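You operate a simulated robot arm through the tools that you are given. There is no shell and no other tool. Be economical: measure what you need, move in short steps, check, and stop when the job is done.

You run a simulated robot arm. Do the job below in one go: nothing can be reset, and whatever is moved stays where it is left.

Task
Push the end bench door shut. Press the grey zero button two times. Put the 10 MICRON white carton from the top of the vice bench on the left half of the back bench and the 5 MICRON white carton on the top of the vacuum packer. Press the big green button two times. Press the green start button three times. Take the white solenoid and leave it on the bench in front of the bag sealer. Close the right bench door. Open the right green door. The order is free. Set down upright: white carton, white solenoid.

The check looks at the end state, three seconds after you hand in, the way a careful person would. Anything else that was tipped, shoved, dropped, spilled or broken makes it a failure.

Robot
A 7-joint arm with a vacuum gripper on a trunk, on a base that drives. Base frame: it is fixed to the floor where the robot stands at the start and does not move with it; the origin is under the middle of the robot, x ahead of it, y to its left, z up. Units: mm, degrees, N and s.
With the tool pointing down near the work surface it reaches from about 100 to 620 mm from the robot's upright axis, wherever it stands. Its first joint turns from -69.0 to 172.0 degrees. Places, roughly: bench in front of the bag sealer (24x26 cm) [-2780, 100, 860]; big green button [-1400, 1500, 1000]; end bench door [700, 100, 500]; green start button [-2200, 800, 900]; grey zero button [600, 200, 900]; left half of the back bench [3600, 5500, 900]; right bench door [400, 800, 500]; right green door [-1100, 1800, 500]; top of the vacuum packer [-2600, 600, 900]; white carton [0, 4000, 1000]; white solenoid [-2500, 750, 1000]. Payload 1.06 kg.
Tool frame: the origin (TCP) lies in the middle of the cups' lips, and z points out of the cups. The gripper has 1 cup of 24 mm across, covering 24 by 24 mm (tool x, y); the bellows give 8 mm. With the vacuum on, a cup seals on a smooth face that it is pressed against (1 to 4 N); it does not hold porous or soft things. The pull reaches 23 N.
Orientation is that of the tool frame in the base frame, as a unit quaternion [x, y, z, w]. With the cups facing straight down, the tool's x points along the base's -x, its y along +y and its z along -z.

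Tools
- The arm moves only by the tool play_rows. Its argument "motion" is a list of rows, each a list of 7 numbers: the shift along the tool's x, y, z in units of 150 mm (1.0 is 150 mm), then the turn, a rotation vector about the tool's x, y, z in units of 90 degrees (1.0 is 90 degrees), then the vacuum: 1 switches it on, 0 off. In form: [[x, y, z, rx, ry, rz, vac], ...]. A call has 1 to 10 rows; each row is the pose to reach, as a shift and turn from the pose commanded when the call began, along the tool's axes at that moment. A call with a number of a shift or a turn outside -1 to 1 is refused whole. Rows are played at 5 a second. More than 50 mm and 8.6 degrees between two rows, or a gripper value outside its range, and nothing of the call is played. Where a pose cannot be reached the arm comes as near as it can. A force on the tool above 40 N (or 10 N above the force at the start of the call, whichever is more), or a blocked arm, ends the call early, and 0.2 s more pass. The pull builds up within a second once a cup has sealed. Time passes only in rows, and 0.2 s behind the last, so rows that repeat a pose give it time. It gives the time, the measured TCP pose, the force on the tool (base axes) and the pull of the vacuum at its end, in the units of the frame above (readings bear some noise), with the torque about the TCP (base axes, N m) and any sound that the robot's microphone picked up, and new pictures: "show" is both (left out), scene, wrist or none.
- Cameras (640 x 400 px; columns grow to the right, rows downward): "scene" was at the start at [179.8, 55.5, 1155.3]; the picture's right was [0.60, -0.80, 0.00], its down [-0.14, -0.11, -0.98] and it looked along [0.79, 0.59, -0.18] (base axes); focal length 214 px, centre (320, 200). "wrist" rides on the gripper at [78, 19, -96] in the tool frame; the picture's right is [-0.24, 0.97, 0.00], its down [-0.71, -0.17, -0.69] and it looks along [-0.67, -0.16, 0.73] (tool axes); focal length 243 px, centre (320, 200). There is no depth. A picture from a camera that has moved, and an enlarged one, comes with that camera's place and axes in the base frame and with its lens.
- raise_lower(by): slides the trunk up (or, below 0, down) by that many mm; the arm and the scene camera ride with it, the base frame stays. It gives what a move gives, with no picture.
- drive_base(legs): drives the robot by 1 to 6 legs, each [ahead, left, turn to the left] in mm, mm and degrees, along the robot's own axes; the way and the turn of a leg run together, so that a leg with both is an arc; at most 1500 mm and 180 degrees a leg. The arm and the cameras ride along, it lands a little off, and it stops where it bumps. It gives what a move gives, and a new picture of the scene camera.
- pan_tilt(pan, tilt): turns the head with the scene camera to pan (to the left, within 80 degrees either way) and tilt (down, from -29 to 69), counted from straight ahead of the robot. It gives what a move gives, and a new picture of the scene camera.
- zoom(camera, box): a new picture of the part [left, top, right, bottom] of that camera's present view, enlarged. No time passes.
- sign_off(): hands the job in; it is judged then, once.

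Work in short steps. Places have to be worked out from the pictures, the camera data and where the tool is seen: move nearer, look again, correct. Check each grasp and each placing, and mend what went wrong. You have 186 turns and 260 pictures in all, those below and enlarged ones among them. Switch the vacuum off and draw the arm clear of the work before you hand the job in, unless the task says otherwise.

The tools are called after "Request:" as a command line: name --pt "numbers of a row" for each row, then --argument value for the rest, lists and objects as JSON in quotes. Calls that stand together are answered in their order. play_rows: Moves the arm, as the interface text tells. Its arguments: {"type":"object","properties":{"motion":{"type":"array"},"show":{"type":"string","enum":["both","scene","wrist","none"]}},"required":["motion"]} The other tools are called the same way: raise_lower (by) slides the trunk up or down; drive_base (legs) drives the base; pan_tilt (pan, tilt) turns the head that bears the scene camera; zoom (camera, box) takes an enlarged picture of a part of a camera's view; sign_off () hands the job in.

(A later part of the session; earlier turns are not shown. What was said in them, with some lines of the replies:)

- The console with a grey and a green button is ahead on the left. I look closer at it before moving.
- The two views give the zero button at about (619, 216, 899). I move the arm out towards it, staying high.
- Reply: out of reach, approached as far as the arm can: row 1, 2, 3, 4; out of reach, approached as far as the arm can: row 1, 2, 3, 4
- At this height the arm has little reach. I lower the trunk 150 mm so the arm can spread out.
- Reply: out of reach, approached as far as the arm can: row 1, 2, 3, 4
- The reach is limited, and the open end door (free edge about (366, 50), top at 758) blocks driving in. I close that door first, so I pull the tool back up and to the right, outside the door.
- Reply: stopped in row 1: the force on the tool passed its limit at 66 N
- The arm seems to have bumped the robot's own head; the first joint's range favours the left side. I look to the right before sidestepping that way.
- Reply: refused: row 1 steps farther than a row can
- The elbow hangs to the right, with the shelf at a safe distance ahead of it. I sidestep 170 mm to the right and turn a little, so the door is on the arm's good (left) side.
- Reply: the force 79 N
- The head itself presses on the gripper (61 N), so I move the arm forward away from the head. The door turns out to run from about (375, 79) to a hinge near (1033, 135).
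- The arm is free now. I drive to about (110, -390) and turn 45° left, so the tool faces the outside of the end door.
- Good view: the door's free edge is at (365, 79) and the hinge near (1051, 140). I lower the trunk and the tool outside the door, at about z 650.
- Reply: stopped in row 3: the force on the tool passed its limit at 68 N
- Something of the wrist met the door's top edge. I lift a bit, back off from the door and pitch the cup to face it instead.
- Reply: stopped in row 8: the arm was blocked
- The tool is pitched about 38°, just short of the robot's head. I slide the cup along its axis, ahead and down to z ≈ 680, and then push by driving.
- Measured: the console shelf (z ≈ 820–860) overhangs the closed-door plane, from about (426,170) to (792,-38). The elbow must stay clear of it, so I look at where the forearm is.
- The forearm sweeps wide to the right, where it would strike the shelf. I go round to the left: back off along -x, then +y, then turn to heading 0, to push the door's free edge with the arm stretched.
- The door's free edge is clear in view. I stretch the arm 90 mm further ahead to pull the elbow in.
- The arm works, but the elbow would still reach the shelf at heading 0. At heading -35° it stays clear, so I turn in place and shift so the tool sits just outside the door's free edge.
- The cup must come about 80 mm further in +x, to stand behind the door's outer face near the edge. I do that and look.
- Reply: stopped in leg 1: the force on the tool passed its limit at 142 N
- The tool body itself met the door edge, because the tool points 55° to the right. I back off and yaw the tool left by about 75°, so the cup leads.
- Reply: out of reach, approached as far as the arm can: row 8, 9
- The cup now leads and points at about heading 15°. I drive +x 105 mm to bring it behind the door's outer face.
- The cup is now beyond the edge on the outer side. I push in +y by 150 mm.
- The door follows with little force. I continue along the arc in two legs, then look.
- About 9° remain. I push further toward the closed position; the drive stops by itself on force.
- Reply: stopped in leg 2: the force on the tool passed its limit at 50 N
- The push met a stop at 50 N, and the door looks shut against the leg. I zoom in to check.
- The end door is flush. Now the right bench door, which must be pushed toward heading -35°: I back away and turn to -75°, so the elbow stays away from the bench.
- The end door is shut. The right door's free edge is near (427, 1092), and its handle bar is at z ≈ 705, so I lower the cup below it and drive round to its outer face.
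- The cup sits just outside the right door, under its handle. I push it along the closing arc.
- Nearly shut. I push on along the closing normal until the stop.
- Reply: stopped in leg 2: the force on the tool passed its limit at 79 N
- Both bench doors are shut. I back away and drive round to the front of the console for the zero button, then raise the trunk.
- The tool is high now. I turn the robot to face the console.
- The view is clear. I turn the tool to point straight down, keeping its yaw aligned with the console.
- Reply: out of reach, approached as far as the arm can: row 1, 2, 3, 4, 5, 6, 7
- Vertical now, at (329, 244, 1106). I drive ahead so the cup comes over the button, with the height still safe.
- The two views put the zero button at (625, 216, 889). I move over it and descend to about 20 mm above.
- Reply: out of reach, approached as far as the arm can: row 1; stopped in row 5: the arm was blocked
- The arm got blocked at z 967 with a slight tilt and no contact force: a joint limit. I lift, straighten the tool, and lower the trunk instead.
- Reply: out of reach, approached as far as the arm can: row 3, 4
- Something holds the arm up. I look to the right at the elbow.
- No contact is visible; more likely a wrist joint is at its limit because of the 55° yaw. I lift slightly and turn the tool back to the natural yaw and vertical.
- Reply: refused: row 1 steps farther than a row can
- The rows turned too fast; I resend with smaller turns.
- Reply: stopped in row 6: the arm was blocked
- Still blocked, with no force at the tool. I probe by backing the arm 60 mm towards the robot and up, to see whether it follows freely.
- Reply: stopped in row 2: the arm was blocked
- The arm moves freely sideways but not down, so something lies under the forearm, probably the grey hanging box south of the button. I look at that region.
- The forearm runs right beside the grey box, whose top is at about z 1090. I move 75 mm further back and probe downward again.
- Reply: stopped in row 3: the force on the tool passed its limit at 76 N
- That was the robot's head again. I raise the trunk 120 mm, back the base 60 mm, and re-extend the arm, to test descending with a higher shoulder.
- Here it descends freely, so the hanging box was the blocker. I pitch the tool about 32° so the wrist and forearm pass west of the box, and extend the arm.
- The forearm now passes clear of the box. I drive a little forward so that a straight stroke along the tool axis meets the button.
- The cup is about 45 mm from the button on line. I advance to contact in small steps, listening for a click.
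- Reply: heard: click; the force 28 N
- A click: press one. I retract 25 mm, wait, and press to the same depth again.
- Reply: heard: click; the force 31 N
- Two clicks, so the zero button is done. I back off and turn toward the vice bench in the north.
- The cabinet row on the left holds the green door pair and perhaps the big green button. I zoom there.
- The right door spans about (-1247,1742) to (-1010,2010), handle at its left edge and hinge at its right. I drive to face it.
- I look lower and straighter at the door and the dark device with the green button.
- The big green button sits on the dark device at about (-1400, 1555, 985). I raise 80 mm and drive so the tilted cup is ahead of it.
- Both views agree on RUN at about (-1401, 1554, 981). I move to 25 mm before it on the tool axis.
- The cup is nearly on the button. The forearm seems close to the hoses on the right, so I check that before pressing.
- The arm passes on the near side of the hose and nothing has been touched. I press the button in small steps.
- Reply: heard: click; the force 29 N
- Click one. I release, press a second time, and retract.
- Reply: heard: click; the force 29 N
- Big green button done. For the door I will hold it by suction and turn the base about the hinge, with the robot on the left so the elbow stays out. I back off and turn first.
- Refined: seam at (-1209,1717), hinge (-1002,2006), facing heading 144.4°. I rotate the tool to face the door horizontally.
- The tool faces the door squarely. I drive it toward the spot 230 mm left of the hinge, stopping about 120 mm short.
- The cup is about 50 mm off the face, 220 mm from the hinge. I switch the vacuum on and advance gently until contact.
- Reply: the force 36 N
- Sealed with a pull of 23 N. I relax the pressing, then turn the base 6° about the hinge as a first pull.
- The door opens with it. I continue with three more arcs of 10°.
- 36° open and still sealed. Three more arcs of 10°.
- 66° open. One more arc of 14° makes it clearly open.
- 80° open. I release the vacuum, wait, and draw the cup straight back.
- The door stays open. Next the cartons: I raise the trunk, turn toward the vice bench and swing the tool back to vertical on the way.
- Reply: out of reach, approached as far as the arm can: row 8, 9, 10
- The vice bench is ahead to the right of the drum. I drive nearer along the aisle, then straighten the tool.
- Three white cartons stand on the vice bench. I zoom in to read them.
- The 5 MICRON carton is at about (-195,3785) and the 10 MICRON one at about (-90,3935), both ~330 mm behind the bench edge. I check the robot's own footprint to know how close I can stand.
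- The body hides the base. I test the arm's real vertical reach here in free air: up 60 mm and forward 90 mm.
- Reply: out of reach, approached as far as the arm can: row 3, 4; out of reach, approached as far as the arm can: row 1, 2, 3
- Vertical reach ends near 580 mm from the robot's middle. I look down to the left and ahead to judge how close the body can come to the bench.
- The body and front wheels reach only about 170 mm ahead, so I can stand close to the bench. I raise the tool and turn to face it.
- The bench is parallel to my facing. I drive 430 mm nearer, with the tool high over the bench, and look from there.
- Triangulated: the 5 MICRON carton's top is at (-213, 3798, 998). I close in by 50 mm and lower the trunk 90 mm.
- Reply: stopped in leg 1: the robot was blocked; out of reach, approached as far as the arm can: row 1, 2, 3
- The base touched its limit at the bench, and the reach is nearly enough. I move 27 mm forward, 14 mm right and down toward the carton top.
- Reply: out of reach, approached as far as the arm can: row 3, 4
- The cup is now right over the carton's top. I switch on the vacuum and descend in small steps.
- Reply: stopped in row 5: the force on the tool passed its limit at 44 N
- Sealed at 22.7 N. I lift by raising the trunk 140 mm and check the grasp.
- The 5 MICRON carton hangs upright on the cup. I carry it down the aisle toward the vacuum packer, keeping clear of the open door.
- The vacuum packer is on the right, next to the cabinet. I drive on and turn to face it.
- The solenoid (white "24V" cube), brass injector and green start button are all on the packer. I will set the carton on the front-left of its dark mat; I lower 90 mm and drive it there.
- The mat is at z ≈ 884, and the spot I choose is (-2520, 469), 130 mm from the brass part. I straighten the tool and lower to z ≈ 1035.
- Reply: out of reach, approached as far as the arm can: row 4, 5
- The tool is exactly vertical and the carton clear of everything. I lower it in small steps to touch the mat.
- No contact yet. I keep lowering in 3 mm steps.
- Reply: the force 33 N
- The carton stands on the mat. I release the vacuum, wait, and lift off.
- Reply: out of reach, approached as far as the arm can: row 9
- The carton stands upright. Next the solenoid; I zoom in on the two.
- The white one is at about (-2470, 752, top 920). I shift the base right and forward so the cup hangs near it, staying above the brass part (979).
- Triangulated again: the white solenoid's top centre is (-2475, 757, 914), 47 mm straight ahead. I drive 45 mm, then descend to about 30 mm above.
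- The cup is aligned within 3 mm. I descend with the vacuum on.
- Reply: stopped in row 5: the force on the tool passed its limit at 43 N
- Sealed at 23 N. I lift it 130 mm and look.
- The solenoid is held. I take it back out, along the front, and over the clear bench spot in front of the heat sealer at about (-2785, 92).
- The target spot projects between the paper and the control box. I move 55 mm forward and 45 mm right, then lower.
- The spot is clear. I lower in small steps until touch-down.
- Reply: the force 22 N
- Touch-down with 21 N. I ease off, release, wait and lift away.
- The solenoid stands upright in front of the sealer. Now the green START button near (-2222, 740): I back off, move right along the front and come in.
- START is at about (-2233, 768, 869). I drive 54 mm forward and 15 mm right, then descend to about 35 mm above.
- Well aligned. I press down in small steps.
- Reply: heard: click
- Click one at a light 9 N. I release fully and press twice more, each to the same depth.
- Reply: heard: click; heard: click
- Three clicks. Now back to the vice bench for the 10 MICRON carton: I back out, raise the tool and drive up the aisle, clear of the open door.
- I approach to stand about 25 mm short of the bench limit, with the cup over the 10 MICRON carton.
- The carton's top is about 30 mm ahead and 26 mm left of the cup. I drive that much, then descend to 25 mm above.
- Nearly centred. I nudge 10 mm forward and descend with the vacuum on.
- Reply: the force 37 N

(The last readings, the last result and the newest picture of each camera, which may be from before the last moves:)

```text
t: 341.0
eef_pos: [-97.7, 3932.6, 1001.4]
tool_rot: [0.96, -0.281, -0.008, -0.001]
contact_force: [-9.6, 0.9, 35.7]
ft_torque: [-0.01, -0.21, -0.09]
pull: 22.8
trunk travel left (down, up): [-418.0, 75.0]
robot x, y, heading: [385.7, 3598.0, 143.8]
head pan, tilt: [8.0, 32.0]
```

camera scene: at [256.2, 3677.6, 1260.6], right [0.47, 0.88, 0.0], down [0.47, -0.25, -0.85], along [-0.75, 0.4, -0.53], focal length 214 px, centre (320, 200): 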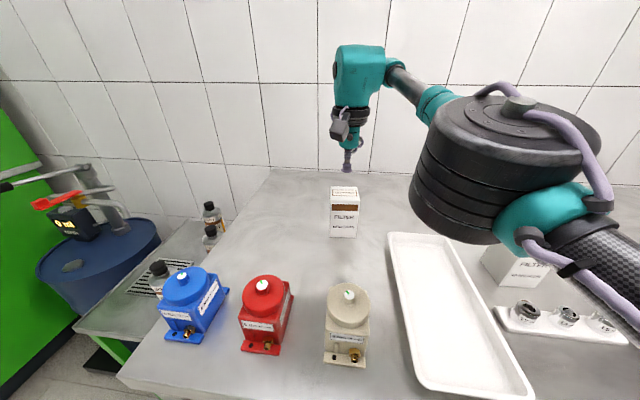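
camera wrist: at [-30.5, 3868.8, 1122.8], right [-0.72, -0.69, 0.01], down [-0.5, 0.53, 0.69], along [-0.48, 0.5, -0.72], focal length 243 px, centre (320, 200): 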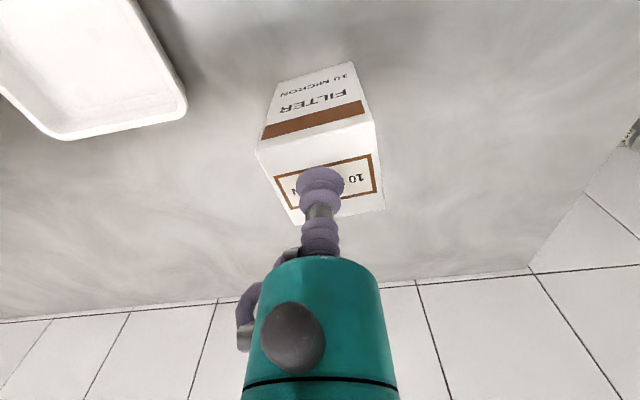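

Sealed. I lift with the arm and trunk, then back away from the bench.

Request:
play_rows --pt "0 0 -0.1 0 0 0 1" --pt "0.05 0 -0.35 0 0 0 1" --pt "0.1 0 -0.6 0 0 0 1" --show "none"

Request:
raise_lower --by 70

Request:
drive_base --legs '[[-500, 0, 0]]'

```text
t: 341.8
eef_pos: [-85.8, 3926.3, 1086.1]
tool_rot: [0.96, -0.281, -0.005, 0.0]
contact_force: [-1.1, -0.9, -2.0]
ft_torque: [-0.02, 0.0, 0.0]
pull: 22.8
trunk travel left (down, up): [-418.0, 75.0]
robot x, y, heading: [390.1, 3596.1, 143.8]
head pan, tilt: [8.0, 32.0]
```

```text
t: 342.9
eef_pos: [-47.5, 3899.3, 1285.0]
tool_rot: [0.952, -0.28, -0.114, -0.04]
contact_force: [-0.4, 0.4, -2.3]
ft_torque: [-0.02, -0.04, 0.01]
pull: 23.3
trunk travel left (down, up): [-488.0, 5.0]
robot x, y, heading: [389.0, 3594.1, 143.7]
head pan, tilt: [8.0, 32.0]
```

```text
t: 345.9
eef_pos: [357.1, 3603.1, 1285.2]
tool_rot: [0.952, -0.279, -0.115, -0.04]
contact_force: [-0.1, 0.4, -1.2]
ft_torque: [-0.03, -0.02, -0.02]
pull: 22.8
trunk travel left (down, up): [-488.0, 5.0]
robot x, y, heading: [792.1, 3300.0, 143.6]
head pan, tilt: [8.0, 32.0]
camera scene: at [708.7, 3345.6, 1339.0], right [0.48, 0.88, 0.0], down [0.47, -0.25, -0.85], along [-0.75, 0.4, -0.53], focal length 214 px, centre (320, 200)
```

scene: 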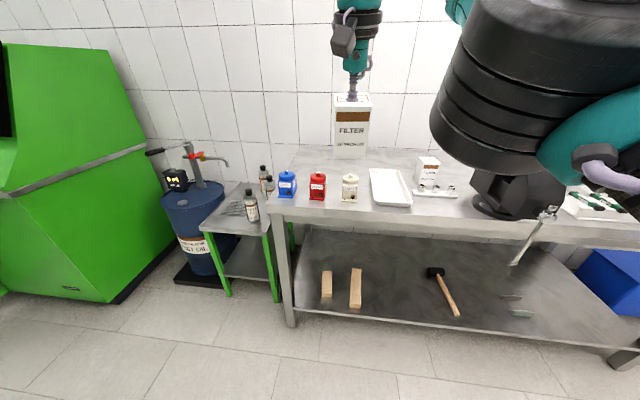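

The 10 MICRON carton is held and the bench is in order. I turn toward the back bench and look.

Request:
drive_base --legs '[[-150, 0, 0], [0, 0, -95]]'

Request:
pan_tilt --pan -5 --tilt 12

```text
t: 351.2
eef_pos: [1252.0, 3619.3, 1285.7]
tool_rot: [-0.439, 0.89, 0.049, 0.112]
contact_force: [0.0, 0.0, -2.4]
ft_torque: [-0.02, 0.04, -0.01]
pull: 22.4
trunk travel left (down, up): [-488.0, 5.0]
robot x, y, heading: [914.4, 3213.2, 49.1]
head pan, tilt: [8.0, 32.0]
camera scene: at [966.6, 3289.9, 1338.9], right [0.84, -0.54, 0.0], down [-0.29, -0.44, -0.85], along [0.46, 0.71, -0.53], focal length 214 px, centre (320, 200)
```

scene: 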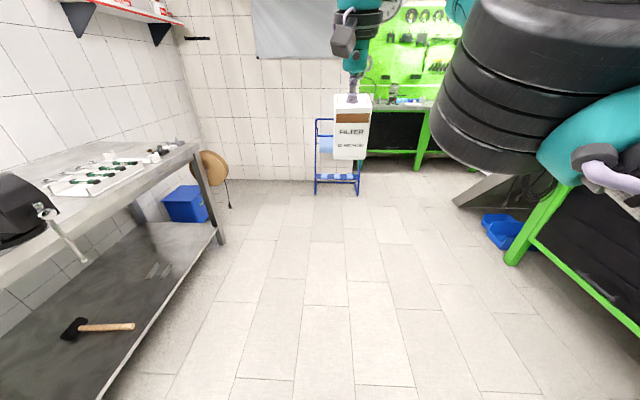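

```text
t: 352.1
eef_pos: [1250.4, 3620.5, 1284.8]
tool_rot: [-0.44, 0.89, 0.048, 0.112]
contact_force: [0.7, 0.3, -2.1]
ft_torque: [-0.04, 0.01, 0.01]
pull: 22.4
trunk travel left (down, up): [-488.0, 5.0]
robot x, y, heading: [913.5, 3210.9, 49.0]
head pan, tilt: [-5.0, 12.0]
camera scene: at [984.9, 3279.6, 1371.1], right [0.7, -0.72, 0.0], down [-0.15, -0.15, -0.98], along [0.7, 0.68, -0.21], focal length 214 px, centre (320, 200)
```

scene: 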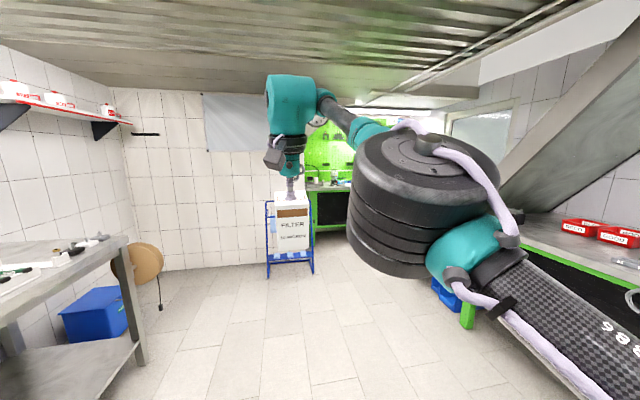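

The back bench with the green tool board is ahead, a blue rack on the left in front of it. I advance 1.5 m on the right side of the rack and look again.

Request:
drive_base --legs '[[1450, -280, 0]]'

Request:
pan_tilt --pan 5 --tilt 18

```text
t: 359.4
eef_pos: [2417.0, 4537.5, 1285.3]
tool_rot: [-0.441, 0.889, 0.049, 0.111]
contact_force: [-0.3, 0.4, -1.9]
ft_torque: [-0.02, 0.04, 0.0]
pull: 23.0
trunk travel left (down, up): [-488.0, 5.0]
robot x, y, heading: [2080.3, 4124.6, 49.1]
head pan, tilt: [-5.0, 12.0]
camera scene: at [2151.2, 4196.0, 1371.1], right [0.7, -0.72, 0.0], down [-0.15, -0.15, -0.98], along [0.7, 0.68, -0.21], focal length 214 px, centre (320, 200)
```

scene: 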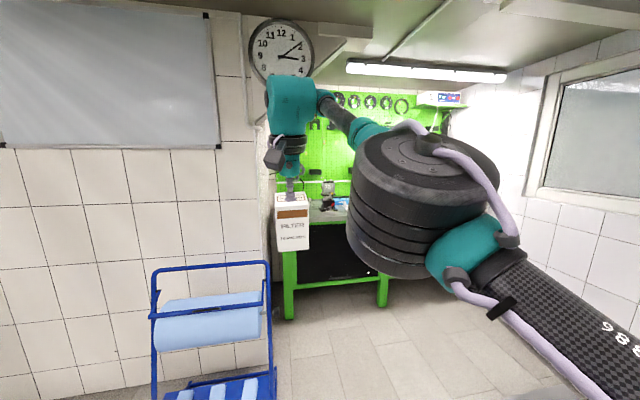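

```text
t: 360.1
eef_pos: [2415.2, 4537.8, 1285.3]
tool_rot: [-0.441, 0.889, 0.048, 0.111]
contact_force: [-0.4, -1.2, -1.9]
ft_torque: [-0.01, 0.02, -0.01]
pull: 23.3
trunk travel left (down, up): [-488.0, 5.0]
robot x, y, heading: [2085.1, 4125.1, 49.2]
head pan, tilt: [5.0, 18.0]
camera scene: at [2138.8, 4206.6, 1361.4], right [0.81, -0.59, 0.0], down [-0.18, -0.25, -0.95], along [0.56, 0.77, -0.31], focal length 214 px, centre (320, 200)
```

scene: 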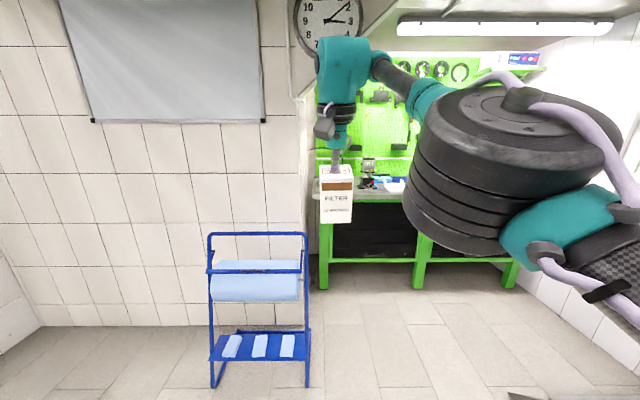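

The back bench's left half spans the front from (3105,5488) to (3819,4967). I zoom to see what stands on it.

Request:
zoom --camera "scene" --box '[305, 130, 435, 215]'

```text
4.71 times, centred on (370, 172) of scene
camera zoom: at [2138.8, 4206.6, 1361.4], right [0.81, -0.59, 0.0], down [-0.18, -0.25, -0.95], along [0.56, 0.77, -0.31], focal length 1009 px, centre (85, 329)
```

zoom: 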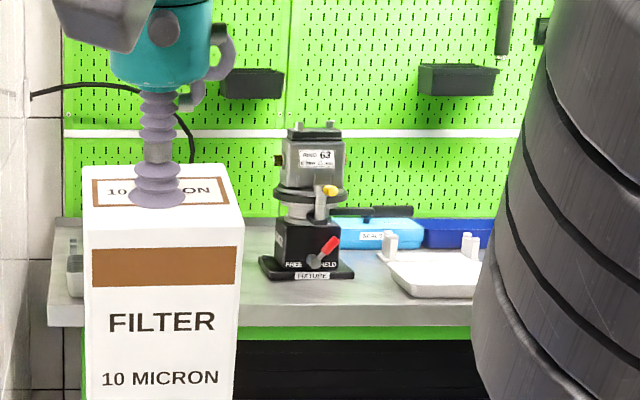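

There's a fixture and a tray; I need a closer look for a free spot. I go round the blue rack on its right and approach facing the bench.

Request:
drive_base --legs '[[684, -334, 0], [0, 0, 5], [400, 0, 0]]'

Request:
pan_tilt --pan 15 --tilt 30

```text
t: 366.9
eef_pos: [3302.2, 5205.7, 1284.6]
tool_rot: [-0.485, 0.866, 0.053, 0.109]
contact_force: [0.8, 0.0, -2.0]
ft_torque: [-0.03, 0.05, 0.01]
pull: 23.8
trunk travel left (down, up): [-488.0, 5.0]
robot x, y, heading: [3008.5, 4757.6, 55.1]
head pan, tilt: [5.0, 18.0]
camera scene: at [3060.6, 4847.8, 1361.3], right [0.87, -0.5, 0.0], down [-0.15, -0.27, -0.95], along [0.47, 0.82, -0.31], focal length 214 px, centre (320, 200)
```

scene: 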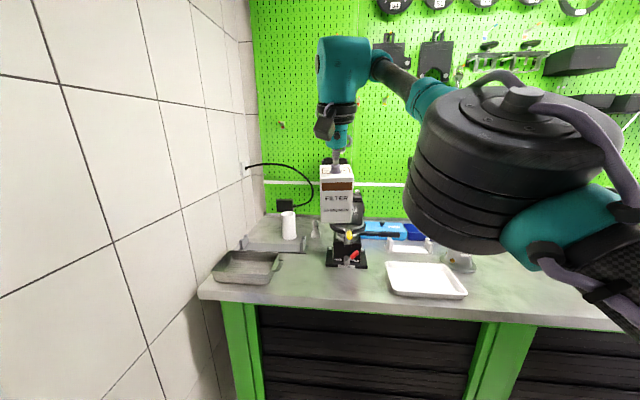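

```text
t: 367.6
eef_pos: [3301.2, 5204.9, 1283.4]
tool_rot: [-0.486, 0.865, 0.054, 0.109]
contact_force: [1.2, -0.4, -2.4]
ft_torque: [-0.01, 0.04, 0.02]
pull: 22.7
trunk travel left (down, up): [-488.0, 5.0]
robot x, y, heading: [3012.4, 4763.0, 55.0]
head pan, tilt: [15.0, 30.0]
camera scene: at [3044.6, 4851.4, 1342.1], right [0.94, -0.34, 0.0], down [-0.17, -0.47, -0.87], along [0.3, 0.81, -0.5], focal length 214 px, centre (320, 200)
```

scene: 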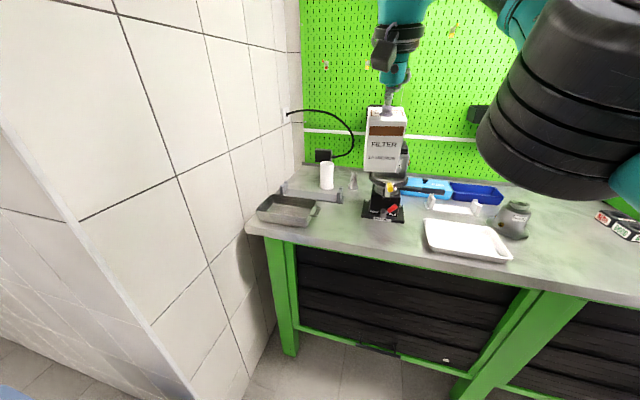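

A free spot lies between the grey tray and the fixture, near (3317, 5415). To stay off the left wall corner I stand further right and turn 20° left.

Request:
drive_base --legs '[[150, -86, 0], [0, 0, 20]]'

Request:
raise_lower --by -90

Request:
pan_tilt --pan 0 --tilt 30

```text
t: 370.1
eef_pos: [3292.8, 5350.8, 1285.7]
tool_rot: [-0.626, 0.771, 0.071, 0.098]
contact_force: [0.3, 0.2, -2.5]
ft_torque: [-0.02, -0.01, 0.01]
pull: 23.0
trunk travel left (down, up): [-488.0, 5.0]
robot x, y, heading: [3171.1, 4837.2, 74.7]
head pan, tilt: [15.0, 30.0]
camera scene: at [3168.6, 4931.5, 1342.1], right [1.0, -0.01, 0.0], down [0.0, -0.5, -0.87], along [0.0, 0.87, -0.5], focal length 214 px, centre (320, 200)
```

scene: 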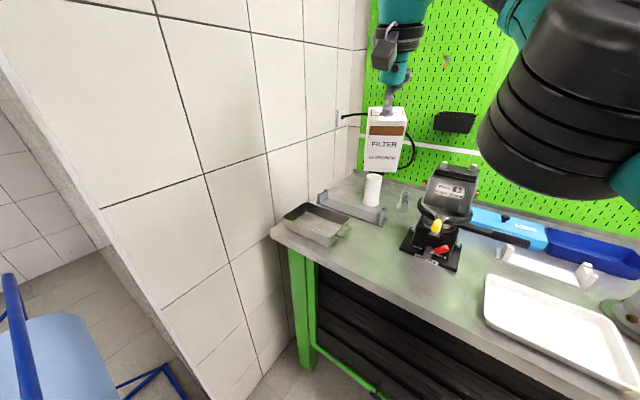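

```text
t: 371.4
eef_pos: [3292.5, 5348.5, 1196.0]
tool_rot: [-0.626, 0.77, 0.072, 0.098]
contact_force: [0.2, -0.7, -2.8]
ft_torque: [-0.03, 0.03, 0.01]
pull: 22.9
trunk travel left (down, up): [-398.0, 95.0]
robot x, y, heading: [3168.0, 4834.6, 74.8]
head pan, tilt: [15.0, 30.0]
```

```text
t: 372.2
eef_pos: [3293.8, 5350.7, 1195.4]
tool_rot: [-0.626, 0.77, 0.073, 0.098]
contact_force: [1.1, 0.2, -1.9]
ft_torque: [-0.05, 0.02, 0.04]
pull: 22.2
trunk travel left (down, up): [-398.0, 95.0]
robot x, y, heading: [3164.9, 4832.6, 74.9]
head pan, tilt: [0.0, 30.0]
camera scene: at [3210.3, 4994.8, 1240.7], right [0.96, -0.26, 0.0], down [-0.13, -0.48, -0.87], along [0.23, 0.84, -0.5], focal length 214 px, centre (320, 200)
```

scene: 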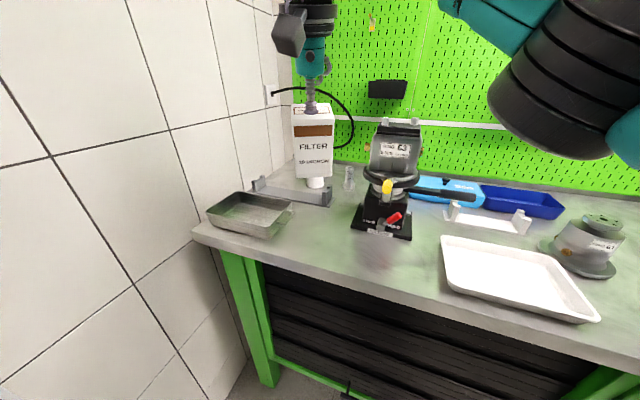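

The gap is clear, and the target is (3311, 5431). I drive 45 mm forward, then lower 130 mm while straightening the tool.

Request:
drive_base --legs '[[45, 0, 0]]'

Request:
play_rows --pt "0 0 0.2 0 0.035 0 1" --pt "-0.01 0.01 0.4 0 0.07 0 1" --pt "-0.02 0.02 0.6 0 0.105 0 1" --pt "-0.03 0.027 0.8 0 0.14 0 1" --pt "-0.03 0.027 0.9 0 0.155 0 1" --show "both"

```text
t: 373.1
eef_pos: [3305.0, 5393.2, 1195.2]
tool_rot: [-0.626, 0.77, 0.072, 0.098]
contact_force: [0.5, 0.0, -1.5]
ft_torque: [-0.05, -0.01, -0.03]
pull: 22.7
trunk travel left (down, up): [-398.0, 95.0]
robot x, y, heading: [3178.7, 4876.0, 74.6]
head pan, tilt: [0.0, 30.0]
camera scene: at [3222.1, 5037.8, 1240.5], right [0.96, -0.26, 0.0], down [-0.13, -0.48, -0.87], along [0.23, 0.83, -0.5], focal length 214 px, centre (320, 200)
```

scene: 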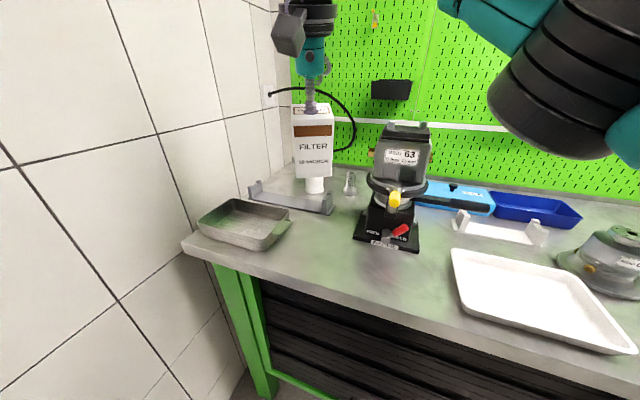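

```text
t: 374.3
eef_pos: [3308.1, 5429.8, 1065.0]
tool_rot: [-0.631, 0.776, -0.005, 0.003]
contact_force: [0.2, 0.3, -2.3]
ft_torque: [0.0, 0.03, -0.01]
pull: 23.0
trunk travel left (down, up): [-398.0, 95.0]
robot x, y, heading: [3176.7, 4874.0, 74.5]
head pan, tilt: [0.0, 30.0]
camera scene: at [3221.8, 5036.9, 1240.7], right [0.96, -0.26, 0.0], down [-0.13, -0.48, -0.87], along [0.23, 0.84, -0.5], focal length 214 px, centre (320, 200)
camera wrist: at [3274.2, 5357.0, 1159.7], right [-0.9, 0.43, -0.01], down [0.3, 0.66, 0.69], along [0.3, 0.62, -0.73], focal length 243 px, centre (320, 200)
```

scene: 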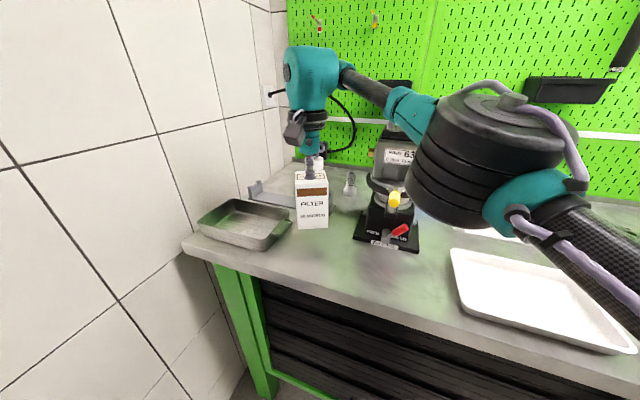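
wrist: 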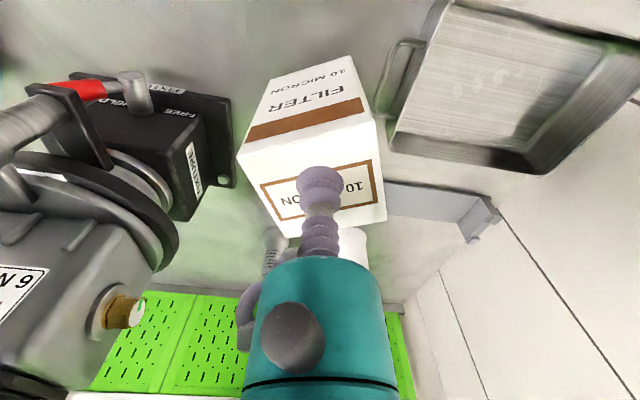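

The carton's gap is about 30 mm to the tray handle and 50 mm to the fixture. I shift 8 mm right and lower to about z 1012.

Request:
play_rows --pt "0.02 -0.05 0.1 0 0 0 1" --pt "0.02 -0.05 0.2 0 0 0 1" --pt "0.02 -0.05 0.3 0 0 0 1" --pt "0.02 -0.05 0.35 0 0 0 1" --show "both"

```text
t: 375.3
eef_pos: [3316.9, 5426.5, 1011.8]
tool_rot: [-0.63, 0.776, -0.003, 0.004]
contact_force: [0.0, 0.3, -1.7]
ft_torque: [0.03, 0.0, -0.04]
pull: 22.4
trunk travel left (down, up): [-398.0, 95.0]
robot x, y, heading: [3177.6, 4879.2, 74.5]
head pan, tilt: [0.0, 30.0]
camera scene: at [3221.8, 5036.9, 1240.7], right [0.96, -0.26, 0.0], down [-0.13, -0.48, -0.87], along [0.23, 0.84, -0.5], focal length 214 px, centre (320, 200)
camera wrist: at [3281.9, 5352.7, 1106.4], right [-0.9, 0.43, -0.01], down [0.31, 0.66, 0.69], along [0.3, 0.62, -0.73], focal length 243 px, centre (320, 200)
```

scene: 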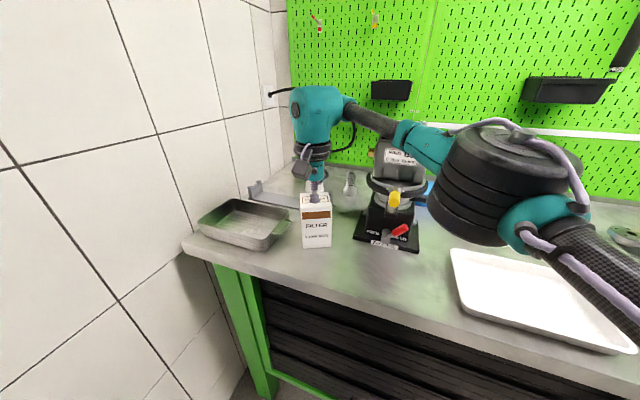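
wrist: 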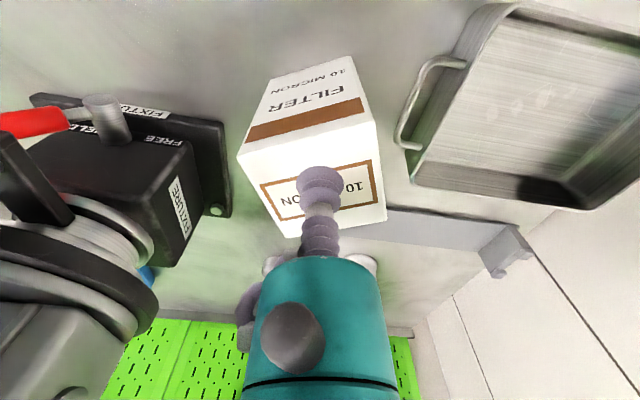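

The forearm passes in front of the fixture with a margin. I lower on in small steps, watching the force.

Request:
play_rows --pt "0 0 0.03 0 0 0 1" --pt "0 0 0.06 0 0 0 1" --pt "0 0 0.08 0 0 0 1" --pt "0 0 0.1 0 0 0 1" --pt "0 0 0.12 0 0 0 1" --pt "0 0 0.14 0 0 0 1" --show "scene"

```text
t: 376.4
eef_pos: [3317.2, 5424.7, 1001.3]
tool_rot: [-0.63, 0.777, 0.0, 0.005]
contact_force: [1.8, -3.2, 14.0]
ft_torque: [-0.03, 0.09, 0.01]
pull: 22.9
trunk travel left (down, up): [-398.0, 95.0]
robot x, y, heading: [3181.4, 4871.8, 74.7]
head pan, tilt: [0.0, 30.0]
stopped in row 5: the force on the tool passed its limit at 42 N (the readings are from after the stop); the commanded pose is now the measured one
camera scene: at [3222.0, 5035.1, 1240.7], right [0.96, -0.26, 0.0], down [-0.13, -0.48, -0.87], along [0.23, 0.84, -0.5], focal length 214 px, centre (320, 200)
```

scene: 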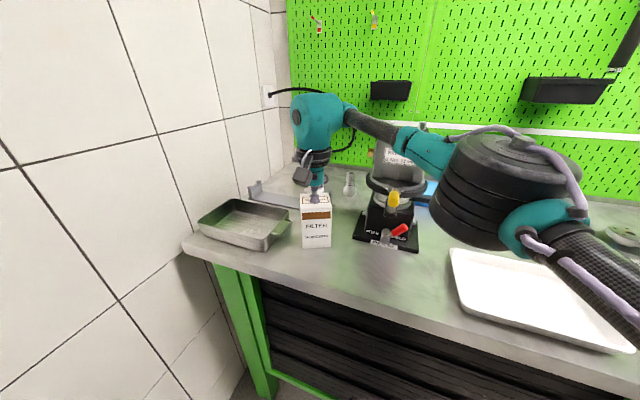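

It touched down at z 1001. I release, wait and lift straight up.

Request:
play_rows --pt "0 0 0 0 0 0 0" --pt "0 0 0 0 0 0 0" --pt "0 0 0 0 0 0 0" --pt "0 0 0 0 0 0 0" --pt "0 0 -0.02 0 0 0 0" --pt "0 0 -0.06 0 0 0 0" --pt "0 0 -0.2 0 0 0 0" --pt "0 0 -0.45 0 0 0 0" --show "both"

```text
t: 378.2
eef_pos: [3314.8, 5425.9, 1067.0]
tool_rot: [-0.63, 0.777, -0.002, 0.005]
contact_force: [0.5, -0.7, -0.9]
ft_torque: [0.0, 0.02, -0.04]
pull: 0.1
trunk travel left (down, up): [-398.0, 95.0]
robot x, y, heading: [3177.7, 4879.3, 74.8]
head pan, tilt: [0.0, 30.0]
camera scene: at [3221.5, 5036.6, 1240.7], right [0.96, -0.26, 0.0], down [-0.13, -0.48, -0.87], along [0.23, 0.84, -0.5], focal length 214 px, centre (320, 200)
camera wrist: at [3280.4, 5352.3, 1161.4], right [-0.9, 0.43, -0.01], down [0.31, 0.66, 0.69], along [0.3, 0.62, -0.72], focal length 243 px, centre (320, 200)
```

scene: 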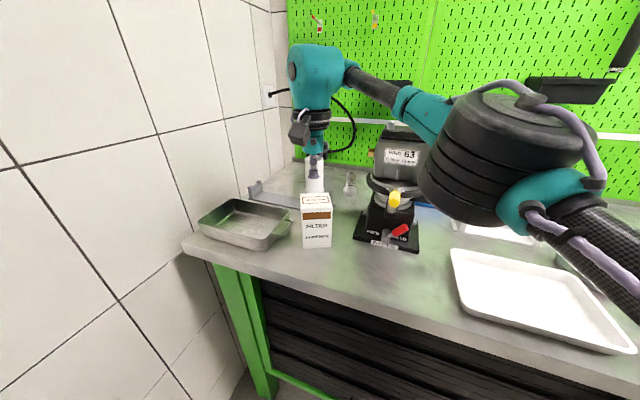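
wrist: 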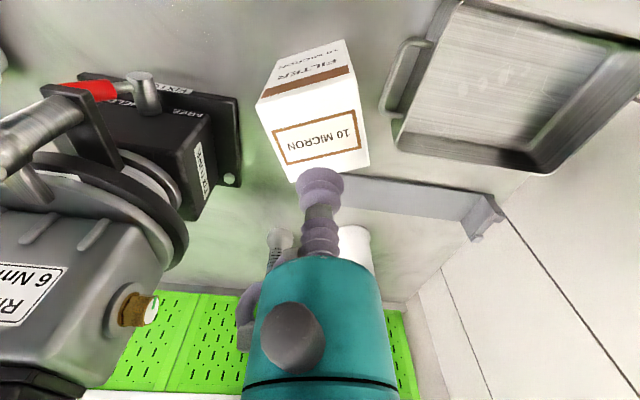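

The carton stands upright on the left half. I back away so the arm is clear, and take a last look.

Request:
drive_base --legs '[[-400, 0, 0]]'

```text
t: 380.7
eef_pos: [3212.9, 5048.1, 1066.9]
tool_rot: [-0.629, 0.778, 0.0, 0.005]
contact_force: [-0.4, 0.3, -0.4]
ft_torque: [0.05, -0.01, 0.03]
pull: 0.2
trunk travel left (down, up): [-398.0, 95.0]
robot x, y, heading: [3077.4, 4499.0, 74.5]
head pan, tilt: [0.0, 30.0]
camera scene: at [3118.4, 4659.2, 1240.7], right [0.96, -0.27, 0.0], down [-0.13, -0.48, -0.87], along [0.23, 0.84, -0.5], focal length 214 px, centre (320, 200)
```

scene: 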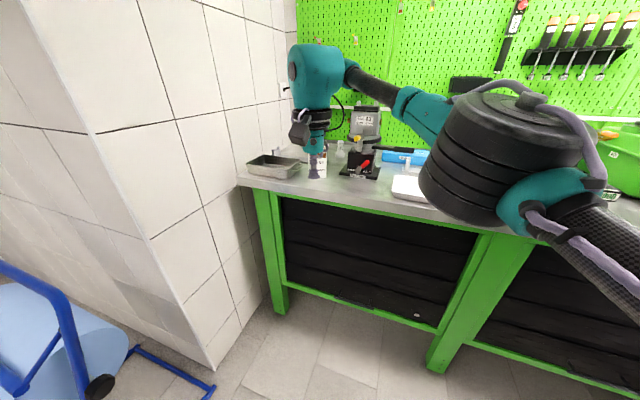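

All is in place here. As a last check I turn on the spot and look down the aisle at the doors.

Request:
drive_base --legs '[[0, 0, -130]]'

Request:
pan_tilt --pan -75 --tilt 5

```text
t: 386.5
eef_pos: [3389.4, 4030.1, 1067.1]
tool_rot: [0.454, 0.891, -0.006, 0.0]
contact_force: [-0.4, 0.0, -0.4]
ft_torque: [-0.03, -0.02, 0.01]
pull: 0.2
trunk travel left (down, up): [-398.0, 95.0]
robot x, y, heading: [3074.1, 4501.9, -57.2]
head pan, tilt: [0.0, 30.0]
camera scene: at [3163.7, 4360.6, 1240.7], right [-0.84, -0.54, 0.0], down [-0.27, 0.42, -0.87], along [0.47, -0.73, -0.5], focal length 214 px, centre (320, 200)
```

scene: 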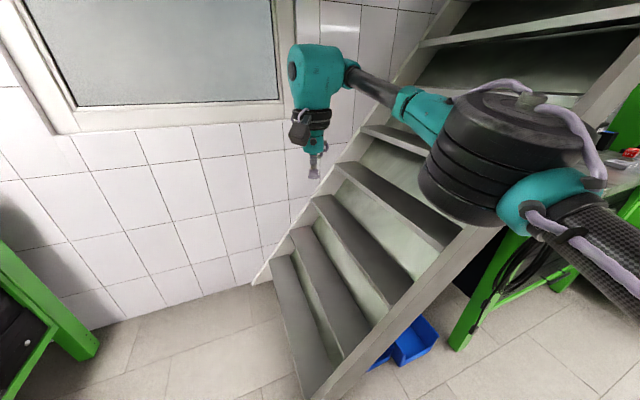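

```text
t: 388.0
eef_pos: [3390.1, 4030.8, 1065.7]
tool_rot: [0.454, 0.891, -0.004, 0.0]
contact_force: [-1.0, -0.3, 0.3]
ft_torque: [0.01, -0.01, 0.01]
pull: 0.1
trunk travel left (down, up): [-398.0, 95.0]
robot x, y, heading: [3072.2, 4500.4, -57.5]
head pan, tilt: [-75.0, 5.0]
camera scene: at [3053.1, 4368.9, 1281.1], right [-0.74, 0.67, 0.0], down [0.06, 0.06, -1.0], along [-0.67, -0.74, -0.09], focal length 214 px, centre (320, 200)
```

scene: 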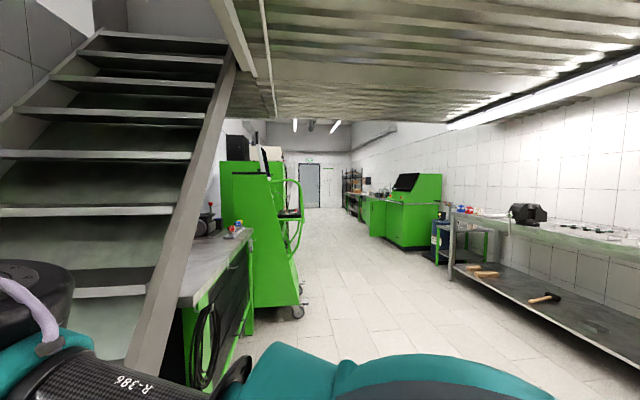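

The right green door is still open and the aisle is in order. The vacuum is off and the arm is clear, so I hand in.

Request:
sign_off

```text
The job is handed in.
```

I did every step on the list and handed the job in. I don't have the check's verdict.

- **Doors:** The end bench door and the right bench door are pushed shut. The right green door is open about 80°.
- **Buttons:** I heard a click on every press: zero twice, big green twice, start three times.
- **Cartons and solenoid:** The 10 MICRON carton is on the left half of the back bench, and the 5 MICRON carton is on the vacuum packer. The white solenoid is on the bench in front of the bag sealer. All three were set down upright.

The arm and base made a few contacts along the way:
- The arm touched the end door's edge, and probably the grey box hanging by the console.
- The base nudged the vice bench once.

I saw nothing tipped or moved. I last saw the two bench doors shut early in the run and did not look at them again up close. At the end I could only confirm that the green door was still open.
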